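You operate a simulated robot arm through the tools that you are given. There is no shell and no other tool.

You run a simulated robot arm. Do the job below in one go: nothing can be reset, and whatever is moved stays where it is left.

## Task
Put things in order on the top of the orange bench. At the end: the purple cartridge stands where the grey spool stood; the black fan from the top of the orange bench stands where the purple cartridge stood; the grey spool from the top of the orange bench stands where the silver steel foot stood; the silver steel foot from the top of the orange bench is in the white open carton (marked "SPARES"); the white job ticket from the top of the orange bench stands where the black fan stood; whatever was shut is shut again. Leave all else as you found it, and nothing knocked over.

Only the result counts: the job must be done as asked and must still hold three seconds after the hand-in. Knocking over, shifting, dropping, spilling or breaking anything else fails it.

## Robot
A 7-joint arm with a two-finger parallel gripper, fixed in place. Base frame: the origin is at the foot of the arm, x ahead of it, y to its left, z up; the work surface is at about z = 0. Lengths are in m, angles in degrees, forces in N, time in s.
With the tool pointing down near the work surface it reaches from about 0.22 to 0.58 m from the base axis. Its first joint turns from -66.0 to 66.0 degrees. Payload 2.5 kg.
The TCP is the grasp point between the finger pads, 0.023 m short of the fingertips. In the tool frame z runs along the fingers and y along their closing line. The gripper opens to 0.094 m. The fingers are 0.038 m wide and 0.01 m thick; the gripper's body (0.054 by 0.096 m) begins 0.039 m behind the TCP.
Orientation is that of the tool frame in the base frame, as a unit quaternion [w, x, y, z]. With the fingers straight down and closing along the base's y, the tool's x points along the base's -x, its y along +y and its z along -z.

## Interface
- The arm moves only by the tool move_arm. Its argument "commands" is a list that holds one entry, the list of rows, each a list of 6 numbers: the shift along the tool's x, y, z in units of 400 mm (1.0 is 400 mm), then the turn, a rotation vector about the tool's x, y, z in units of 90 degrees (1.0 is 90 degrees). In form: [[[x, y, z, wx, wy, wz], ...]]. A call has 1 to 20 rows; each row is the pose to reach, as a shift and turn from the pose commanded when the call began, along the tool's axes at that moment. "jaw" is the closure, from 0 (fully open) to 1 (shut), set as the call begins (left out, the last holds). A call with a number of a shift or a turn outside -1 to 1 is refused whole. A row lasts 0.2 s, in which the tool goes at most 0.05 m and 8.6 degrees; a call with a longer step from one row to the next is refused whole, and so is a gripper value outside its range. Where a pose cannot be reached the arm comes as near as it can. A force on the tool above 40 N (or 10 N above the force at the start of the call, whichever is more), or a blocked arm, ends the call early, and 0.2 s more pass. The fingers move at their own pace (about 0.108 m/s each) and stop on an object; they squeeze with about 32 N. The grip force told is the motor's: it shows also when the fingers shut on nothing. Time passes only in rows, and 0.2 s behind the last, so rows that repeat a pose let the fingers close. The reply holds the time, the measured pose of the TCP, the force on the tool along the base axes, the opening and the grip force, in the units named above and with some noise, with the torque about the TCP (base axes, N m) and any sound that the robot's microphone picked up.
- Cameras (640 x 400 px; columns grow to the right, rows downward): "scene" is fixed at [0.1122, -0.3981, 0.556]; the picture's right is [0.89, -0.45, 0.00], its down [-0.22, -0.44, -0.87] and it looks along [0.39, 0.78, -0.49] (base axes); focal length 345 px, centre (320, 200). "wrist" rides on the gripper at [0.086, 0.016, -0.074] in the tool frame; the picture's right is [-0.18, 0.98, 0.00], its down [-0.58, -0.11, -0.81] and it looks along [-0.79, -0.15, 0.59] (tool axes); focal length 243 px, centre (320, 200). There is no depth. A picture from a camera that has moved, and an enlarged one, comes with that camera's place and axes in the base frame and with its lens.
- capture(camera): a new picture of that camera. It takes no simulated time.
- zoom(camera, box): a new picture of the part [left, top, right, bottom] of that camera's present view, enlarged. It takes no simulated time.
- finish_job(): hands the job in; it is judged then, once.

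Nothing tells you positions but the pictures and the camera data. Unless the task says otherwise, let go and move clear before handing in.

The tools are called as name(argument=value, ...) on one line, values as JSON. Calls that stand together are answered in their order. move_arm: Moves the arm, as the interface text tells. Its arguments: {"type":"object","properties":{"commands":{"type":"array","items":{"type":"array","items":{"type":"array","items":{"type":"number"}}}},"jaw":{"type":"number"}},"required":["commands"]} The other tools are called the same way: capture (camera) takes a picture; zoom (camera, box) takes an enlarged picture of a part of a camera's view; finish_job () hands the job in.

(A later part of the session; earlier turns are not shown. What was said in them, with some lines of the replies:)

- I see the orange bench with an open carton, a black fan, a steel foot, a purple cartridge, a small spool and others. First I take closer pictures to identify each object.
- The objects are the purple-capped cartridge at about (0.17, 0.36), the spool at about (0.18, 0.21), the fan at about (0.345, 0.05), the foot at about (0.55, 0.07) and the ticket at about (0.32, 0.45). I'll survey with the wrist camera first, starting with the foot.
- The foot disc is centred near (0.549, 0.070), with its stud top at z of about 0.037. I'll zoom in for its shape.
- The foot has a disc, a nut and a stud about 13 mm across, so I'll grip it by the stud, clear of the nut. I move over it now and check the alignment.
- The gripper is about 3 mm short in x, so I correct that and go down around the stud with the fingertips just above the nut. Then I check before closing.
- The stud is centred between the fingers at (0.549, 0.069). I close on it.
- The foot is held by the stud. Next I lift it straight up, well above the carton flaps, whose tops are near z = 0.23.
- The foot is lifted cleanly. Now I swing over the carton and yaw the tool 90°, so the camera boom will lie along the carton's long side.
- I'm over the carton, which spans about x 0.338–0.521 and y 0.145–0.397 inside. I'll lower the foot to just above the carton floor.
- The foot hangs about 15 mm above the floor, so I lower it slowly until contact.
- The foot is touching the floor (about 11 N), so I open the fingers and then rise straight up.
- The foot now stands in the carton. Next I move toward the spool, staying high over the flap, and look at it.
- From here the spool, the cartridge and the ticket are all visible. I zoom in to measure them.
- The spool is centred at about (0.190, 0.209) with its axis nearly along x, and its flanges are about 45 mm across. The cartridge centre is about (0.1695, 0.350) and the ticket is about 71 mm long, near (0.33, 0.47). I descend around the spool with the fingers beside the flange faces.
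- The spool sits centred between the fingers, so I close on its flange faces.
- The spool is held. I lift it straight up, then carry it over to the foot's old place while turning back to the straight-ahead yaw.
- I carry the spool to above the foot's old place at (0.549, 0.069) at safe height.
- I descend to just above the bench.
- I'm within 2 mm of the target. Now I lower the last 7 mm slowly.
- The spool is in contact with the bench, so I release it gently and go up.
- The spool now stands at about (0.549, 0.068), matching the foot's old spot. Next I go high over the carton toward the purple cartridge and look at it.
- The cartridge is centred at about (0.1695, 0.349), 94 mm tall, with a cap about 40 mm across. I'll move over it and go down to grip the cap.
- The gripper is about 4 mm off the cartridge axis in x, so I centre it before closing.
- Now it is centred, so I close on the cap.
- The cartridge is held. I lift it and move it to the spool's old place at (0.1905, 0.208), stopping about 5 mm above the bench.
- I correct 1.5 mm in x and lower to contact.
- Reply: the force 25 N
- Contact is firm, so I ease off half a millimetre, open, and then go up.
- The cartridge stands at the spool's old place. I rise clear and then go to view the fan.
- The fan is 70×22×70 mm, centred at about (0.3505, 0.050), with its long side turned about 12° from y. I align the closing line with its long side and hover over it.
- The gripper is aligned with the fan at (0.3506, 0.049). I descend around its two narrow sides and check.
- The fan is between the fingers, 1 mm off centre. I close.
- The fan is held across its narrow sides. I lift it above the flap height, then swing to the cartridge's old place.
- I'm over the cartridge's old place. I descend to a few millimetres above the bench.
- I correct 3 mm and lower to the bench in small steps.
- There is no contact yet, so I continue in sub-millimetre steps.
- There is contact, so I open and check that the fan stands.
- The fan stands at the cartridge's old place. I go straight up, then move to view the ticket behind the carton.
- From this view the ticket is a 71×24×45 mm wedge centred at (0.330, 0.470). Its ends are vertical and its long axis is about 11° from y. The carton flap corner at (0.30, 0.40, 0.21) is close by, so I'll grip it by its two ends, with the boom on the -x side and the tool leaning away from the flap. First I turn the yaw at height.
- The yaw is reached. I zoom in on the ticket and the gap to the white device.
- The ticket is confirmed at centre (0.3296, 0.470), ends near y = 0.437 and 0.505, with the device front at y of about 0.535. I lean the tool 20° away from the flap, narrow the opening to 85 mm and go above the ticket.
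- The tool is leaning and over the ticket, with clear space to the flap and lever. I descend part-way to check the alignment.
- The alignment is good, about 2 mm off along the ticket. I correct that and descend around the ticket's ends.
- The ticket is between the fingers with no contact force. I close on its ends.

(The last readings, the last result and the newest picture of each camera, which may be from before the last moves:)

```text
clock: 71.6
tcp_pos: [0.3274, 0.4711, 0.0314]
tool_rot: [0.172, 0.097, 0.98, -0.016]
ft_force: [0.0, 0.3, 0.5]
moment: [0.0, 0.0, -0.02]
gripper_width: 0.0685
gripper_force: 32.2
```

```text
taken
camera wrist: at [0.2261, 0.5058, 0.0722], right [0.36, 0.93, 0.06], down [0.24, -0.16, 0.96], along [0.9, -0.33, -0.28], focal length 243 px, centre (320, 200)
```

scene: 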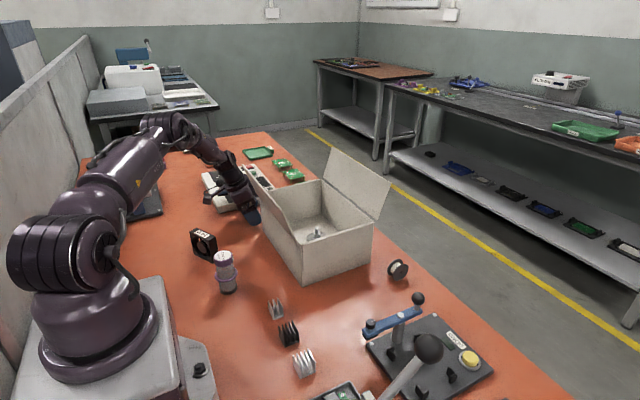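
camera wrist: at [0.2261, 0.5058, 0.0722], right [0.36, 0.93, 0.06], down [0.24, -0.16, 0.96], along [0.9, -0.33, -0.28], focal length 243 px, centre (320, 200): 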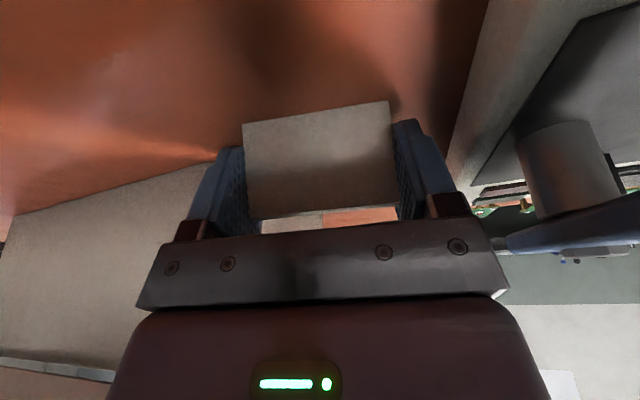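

The ticket is held by its ends (68.5 mm). I lift straight up.

move_arm(commands=[[[-0.0128, 0, -0.0353, 0, 0, 0], [-0.0428, 0, -0.1175, 0, 0, 0], [-0.0812, 0, -0.2233, 0, 0, 0], [-0.1197, 0, -0.329, 0, 0, 0], [-0.1582, 0, -0.4348, 0, 0, 0], [-0.1967, 0, -0.5405, 0, 0, 0], [-0.2394, 0, -0.658, 0, 0, 0], [-0.2394, 0, -0.658, 0, 0, 0]]])

capture(camera="wrist")

capture(camera="scene")

```text
clock: 73.4
tcp_pos: [0.3279, 0.4709, 0.3129]
tool_rot: [0.173, 0.095, 0.98, -0.017]
ft_force: [0.1, -0.2, -0.4]
moment: [0.02, -0.02, -0.02]
gripper_width: 0.0681
gripper_force: 32.1
```

```text
taken
camera wrist: at [0.2259, 0.5071, 0.3531], right [0.36, 0.93, 0.06], down [0.24, -0.16, 0.96], along [0.9, -0.33, -0.28], focal length 243 px, centre (320, 200)
```

wrist: 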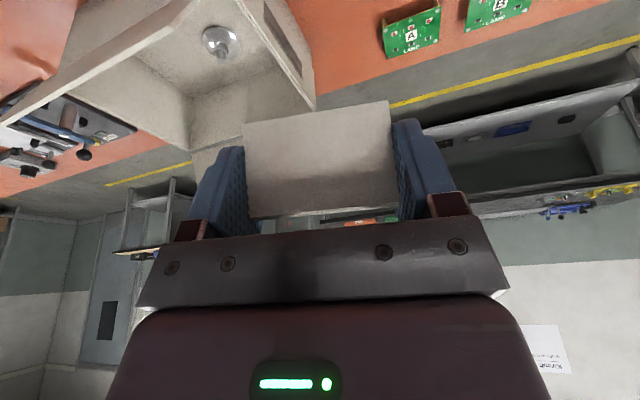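

```text
taken
```

scene: 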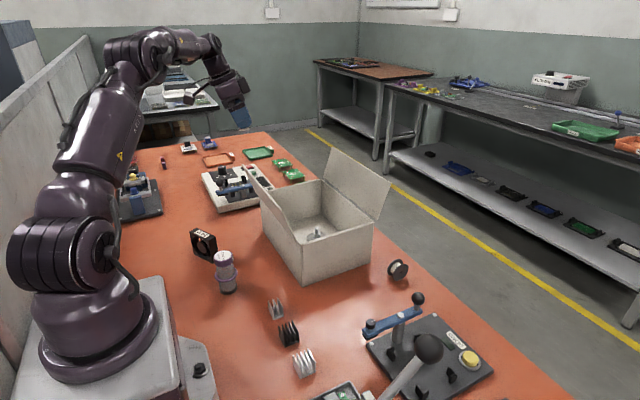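

The ticket is held firmly. I carry it at safe height, in the same orientation, over to the fan's old place in two legs.

move_arm(commands=[[[-0.0224, -0.0853, 0.0006, 0, 0, 0], [-0.0448, -0.1707, 0.0012, 0, 0, 0], [-0.0672, -0.256, 0.0018, 0, 0, 0], [-0.0895, -0.3413, 0.0025, 0, 0, 0], [-0.1119, -0.4267, 0.0031, 0, 0, 0], [-0.1343, -0.512, 0.0037, 0, 0, 0]]])

move_arm(commands=[[[-0.02, -0.0853, 0.0073, 0, 0, 0], [-0.0399, -0.1707, 0.0146, 0, 0, 0], [-0.0599, -0.256, 0.0219, 0, 0, 0], [-0.0799, -0.3413, 0.0291, 0, 0, 0], [-0.0998, -0.4267, 0.0364, 0, 0, 0], [-0.1198, -0.512, 0.0437, 0, 0, 0], [-0.1198, -0.512, 0.0437, 0, 0, 0], [-0.1198, -0.512, 0.0437, 0, 0, 0]]])

capture(camera="wrist")

capture(camera="scene")

```text
clock: 74.8
tcp_pos: [0.3378, 0.2572, 0.326]
tool_rot: [0.173, 0.095, 0.98, -0.016]
ft_force: [-0.4, 0.2, 0.3]
moment: [0.03, 0.0, -0.01]
gripper_width: 0.0686
gripper_force: 32.2
```

```text
clock: 76.6
tcp_pos: [0.3469, 0.0451, 0.3316]
tool_rot: [0.172, 0.096, 0.98, -0.017]
ft_force: [0.1, 0.2, -0.5]
moment: [0.0, -0.01, 0.01]
gripper_width: 0.0683
gripper_force: 31.7
```

```text
taken
camera wrist: at [0.2455, 0.0805, 0.3723], right [0.36, 0.93, 0.06], down [0.24, -0.16, 0.96], along [0.9, -0.33, -0.28], focal length 243 px, centre (320, 200)
```

wrist: 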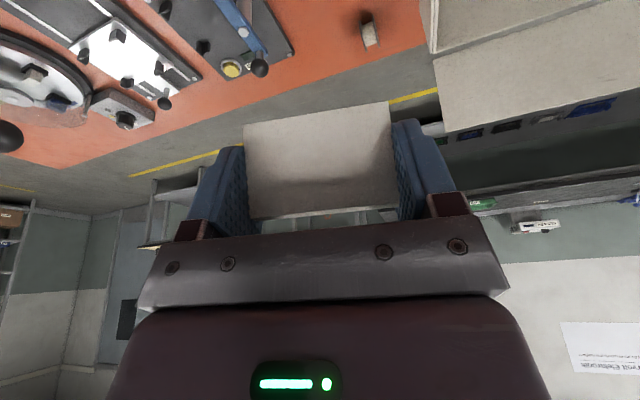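

```text
taken
```

scene: 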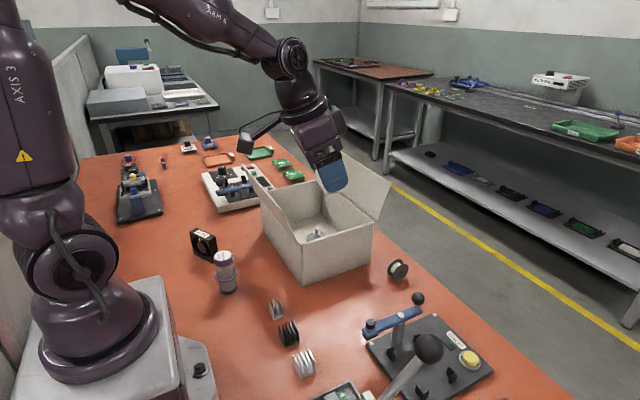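

I'm above the fan's old place. I correct the xy offset and descend to just above the bench.

move_arm(commands=[[[0.031, 0.0135, 0.0859, 0, 0, 0], [0.0621, 0.0135, 0.1717, 0, 0, 0], [0.0931, 0.0135, 0.2576, 0, 0, 0], [0.1242, 0.0135, 0.3434, 0, 0, 0], [0.1552, 0.0135, 0.4293, 0, 0, 0], [0.1862, 0.0135, 0.5151, 0, 0, 0], [0.2173, 0.0135, 0.601, 0, 0, 0], [0.2483, 0.0135, 0.6868, 0, 0, 0], [0.2483, 0.0135, 0.6868, 0, 0, 0]]])

capture(camera="wrist")

zoom(camera="scene", box=[220, 200, 380, 340])

```text
clock: 78.6
tcp_pos: [0.3501, 0.0553, 0.0375]
tool_rot: [0.172, 0.095, 0.98, -0.018]
ft_force: [0.3, 0.0, 0.6]
moment: [0.03, -0.02, 0.03]
gripper_width: 0.0683
gripper_force: 32.3
```

```text
taken
camera wrist: at [0.2477, 0.0903, 0.0769], right [0.36, 0.93, 0.06], down [0.24, -0.16, 0.96], along [0.9, -0.33, -0.28], focal length 243 px, centre (320, 200)
```

wrist: 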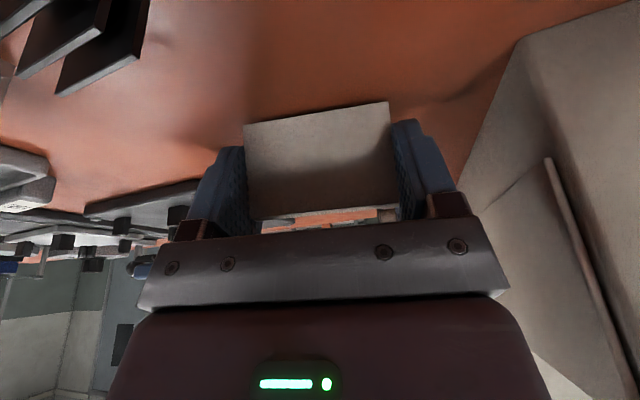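

```text
2.86 times, centred on (300, 270) of scene
camera zoom: at [0.1122, -0.3981, 0.556], right [0.89, -0.45, 0.0], down [-0.22, -0.44, -0.87], along [0.39, 0.78, -0.49], focal length 987 px, centre (377, 0)
```

zoom: 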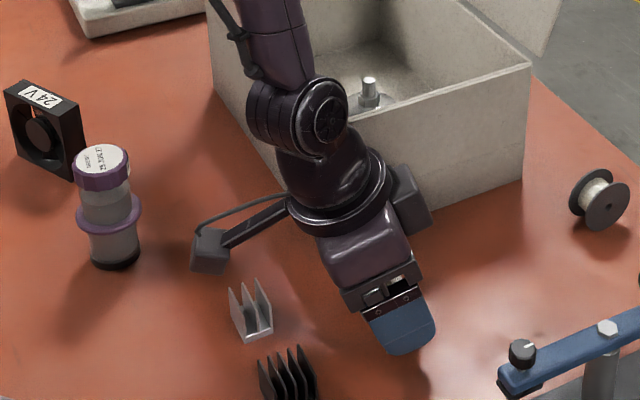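

I correct 4.6 mm in y and lower.

move_arm(commands=[[[0.0, -0.006, 0.0, 0, 0, 0], [0.0005, -0.0116, 0.002, 0, 0, 0], [0.0019, -0.0116, 0.0073, 0, 0, 0], [0.0019, -0.0116, 0.0073, 0, 0, 0]]])

zoom(camera="wrist", box=[200, 70, 460, 240])

```text
clock: 79.6
tcp_pos: [0.3491, 0.0488, 0.0331]
tool_rot: [0.174, 0.096, 0.98, -0.018]
ft_force: [-0.2, -0.5, -0.3]
moment: [0.01, 0.01, 0.0]
gripper_width: 0.0684
gripper_force: 32.0
```

```text
2.35 times, centred on (330, 155) of wrist
camera zoom: at [0.247, 0.0848, 0.0743], right [0.36, 0.93, 0.06], down [0.24, -0.16, 0.96], along [0.9, -0.33, -0.28], focal length 571 px, centre (296, 306)
```

zoom: 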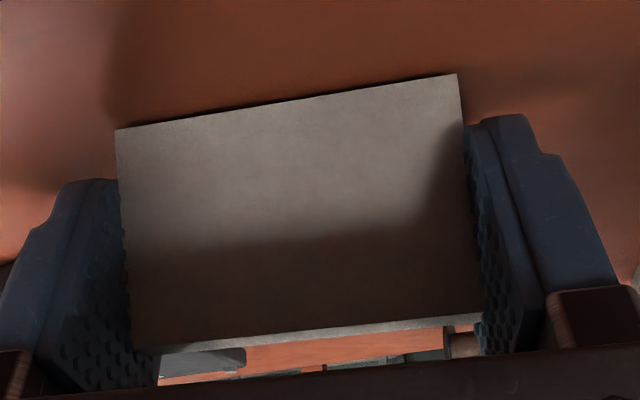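

move_arm(commands=[[[0.0013, 0.001, 0.0035, 0, 0, 0], [0.0013, 0.001, 0.0035, 0, 0, 0]]])

move_arm(commands=[[[0.0008, 0, 0.0022, 0, 0, 0], [0.0008, 0, 0.0022, 0, 0, 0]]])

```text
clock: 80.2
tcp_pos: [0.3489, 0.0498, 0.0318]
tool_rot: [0.173, 0.096, 0.98, -0.017]
ft_force: [-0.6, -0.1, 0.2]
moment: [-0.02, 0.0, 0.0]
gripper_width: 0.0685
gripper_force: 32.1
```

```text
clock: 80.8
tcp_pos: [0.3495, 0.049, 0.0313]
tool_rot: [0.173, 0.095, 0.98, -0.017]
ft_force: [-0.8, 0.5, 2.8]
moment: [0.03, -0.03, 0.01]
gripper_width: 0.0684
gripper_force: 32.0
```

Light contact. I release the ticket and check it.

move_arm(commands=[[[0, 0, 0, 0, 0, 0], [0, 0, 0, 0, 0, 0], [0, 0, 0, 0, 0, 0]]], jaw=0.05)

capture(camera="wrist")

```text
clock: 81.6
tcp_pos: [0.3505, 0.0497, 0.0316]
tool_rot: [0.173, 0.096, 0.98, -0.017]
ft_force: [-0.1, 0.4, 1.2]
moment: [-0.01, 0.03, -0.02]
gripper_width: 0.0894
gripper_force: 0.0
```

```text
taken
camera wrist: at [0.2477, 0.0848, 0.0716], right [0.36, 0.93, 0.06], down [0.24, -0.16, 0.96], along [0.9, -0.33, -0.28], focal length 243 px, centre (320, 200)
```

wrist: 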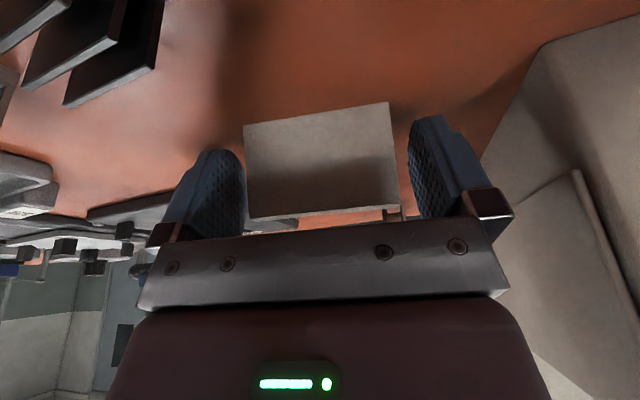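

The ticket stands free. I rise straight up and check everything.

move_arm(commands=[[[-0.0128, 0, -0.0353, 0, 0, 0], [-0.0428, 0, -0.1175, 0, 0, 0], [-0.0812, 0, -0.2233, 0, 0, 0], [-0.1197, 0, -0.329, 0, 0, 0], [-0.1582, 0, -0.4348, 0, 0, 0], [-0.1967, 0, -0.5405, 0, 0, 0], [-0.2394, 0, -0.658, 0, 0, 0], [-0.2394, 0, -0.658, 0, 0, 0]]])

capture(camera="scene")

zoom(camera="scene", box=[170, 200, 430, 362])

```text
clock: 83.4
tcp_pos: [0.3497, 0.0515, 0.3101]
tool_rot: [0.173, 0.096, 0.98, -0.017]
ft_force: [-0.4, 0.7, -0.1]
moment: [-0.04, 0.0, 0.01]
gripper_width: 0.0894
gripper_force: 0.0
```

```text
taken
```

scene: 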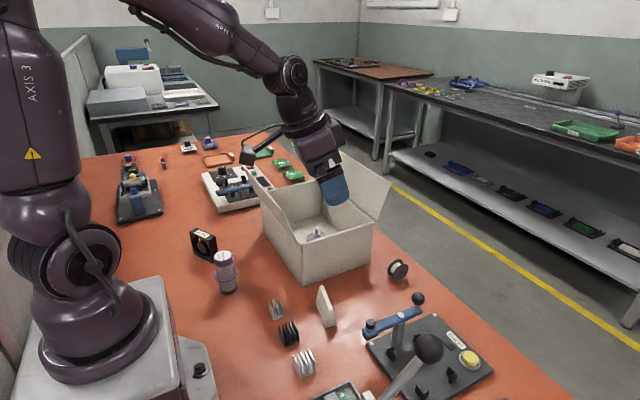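

```text
2.46 times, centred on (300, 281) of scene
camera zoom: at [0.1122, -0.3981, 0.556], right [0.89, -0.45, 0.0], down [-0.22, -0.44, -0.87], along [0.39, 0.78, -0.49], focal length 850 px, centre (369, 1)
```

zoom: 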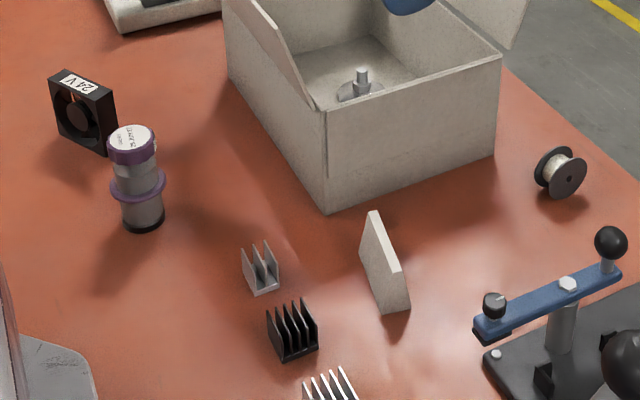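

All five items are standing where they should be and nothing else has moved. I level the tool and raise it clear, then take a last look.

move_arm(commands=[[[-0.017, 0, -0.047, 0, 0.074, 0], [-0.034, 0, -0.094, 0, 0.148, 0], [-0.0513, 0, -0.141, 0, 0.2222, 0], [-0.0513, 0, -0.141, 0, 0.2222, 0], [-0.0513, 0, -0.141, 0, 0.2222, 0]]])

capture(camera="scene")

zoom(camera="scene", box=[100, 130, 420, 330])

capture(camera="wrist")

```text
clock: 84.6
tcp_pos: [0.3518, 0.0505, 0.3684]
tool_rot: [0.001, 0.097, 0.995, 0.0]
ft_force: [-0.2, 0.1, -0.4]
moment: [0.03, 0.01, 0.0]
gripper_width: 0.0894
gripper_force: 0.0
```

```text
taken
```

scene: 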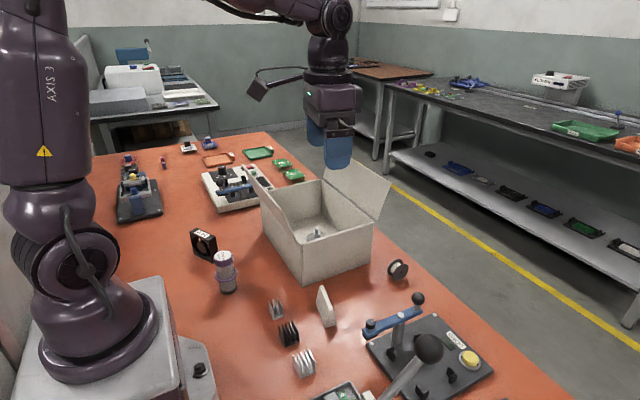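

```text
2.00 times, centred on (260, 230) of scene
camera zoom: at [0.1122, -0.3981, 0.556], right [0.89, -0.45, 0.0], down [-0.22, -0.44, -0.87], along [0.39, 0.78, -0.49], focal length 691 px, centre (440, 140)
```

zoom: 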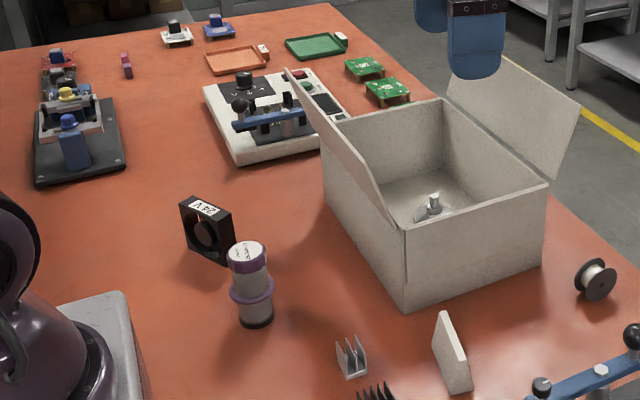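

```text
taken
camera wrist: at [0.2695, 0.0815, 0.4445], right [0.37, 0.93, 0.0], down [0.55, -0.22, 0.81], along [0.75, -0.3, -0.59], focal length 243 px, centre (320, 200)
```

wrist: 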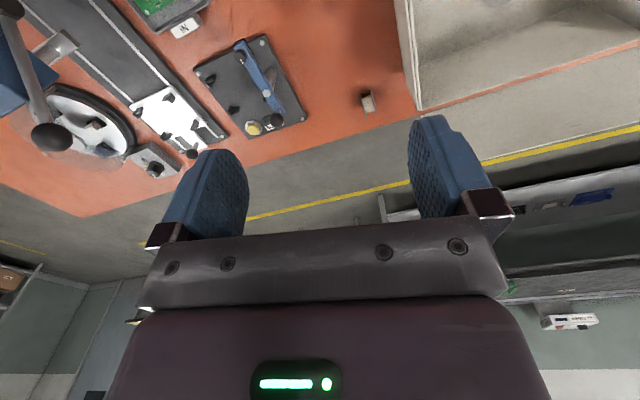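

I check the foot in the carton once more before handing in.

zoom(camera="scene", box=[285, 210, 345, 250])

zoom(camera="scene", box=[180, 215, 250, 300])

```text
10.00 times, centred on (315, 230) of scene
camera zoom: at [0.1122, -0.3981, 0.556], right [0.89, -0.45, 0.0], down [-0.22, -0.44, -0.87], along [0.39, 0.78, -0.49], focal length 3454 px, centre (370, -100)
```

zoom: 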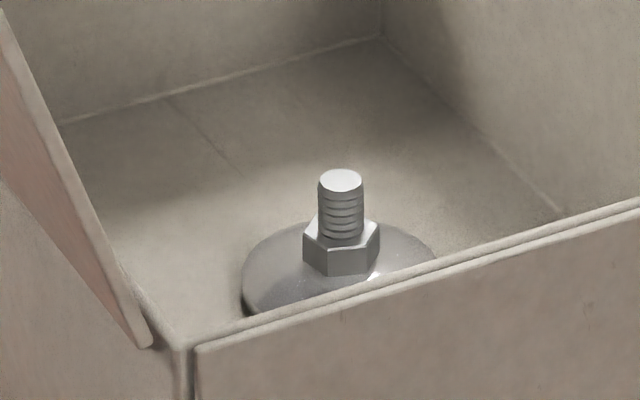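

```text
4.71 times, centred on (215, 258) of scene
camera zoom: at [0.1122, -0.3981, 0.556], right [0.89, -0.45, 0.0], down [-0.22, -0.44, -0.87], along [0.39, 0.78, -0.49], focal length 1625 px, centre (814, -71)
```

zoom: 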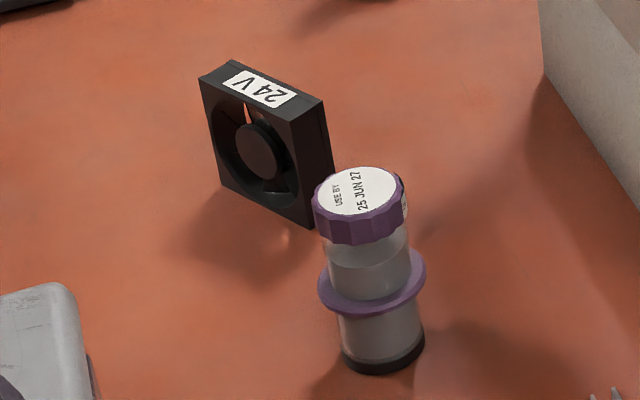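

The foot stands upright in the carton. The fan, cartridge, spool and ticket stand upright in their new places, the gripper is empty and clear, and nothing else has moved. I hand the job in.

finish_job()

```text
The job is handed in.
```

The job is done and handed in. All five items are where you asked, standing upright, and in the last pictures nothing else looked moved or knocked over. No verdict came back with the hand-in.

| Item | Now stands |
|---|---|
| Silver steel foot | In the white "SPARES" carton |
| Grey spool | Where the steel foot stood, about (0.549, 0.068) |
| Purple cartridge | Where the spool stood, about (0.190, 0.208) |
| Black fan | Where the cartridge stood, about (0.170, 0.348) |
| White job ticket | Where the fan stood, about (0.351, 0.049) |

Each placed item is within a few millimetres of its target by the camera measurements. I turned the spool about 90° and the fan about 40° from the way they first faced. I opened nothing, so there was nothing to shut again. The gripper is empty and raised clear of the bench.
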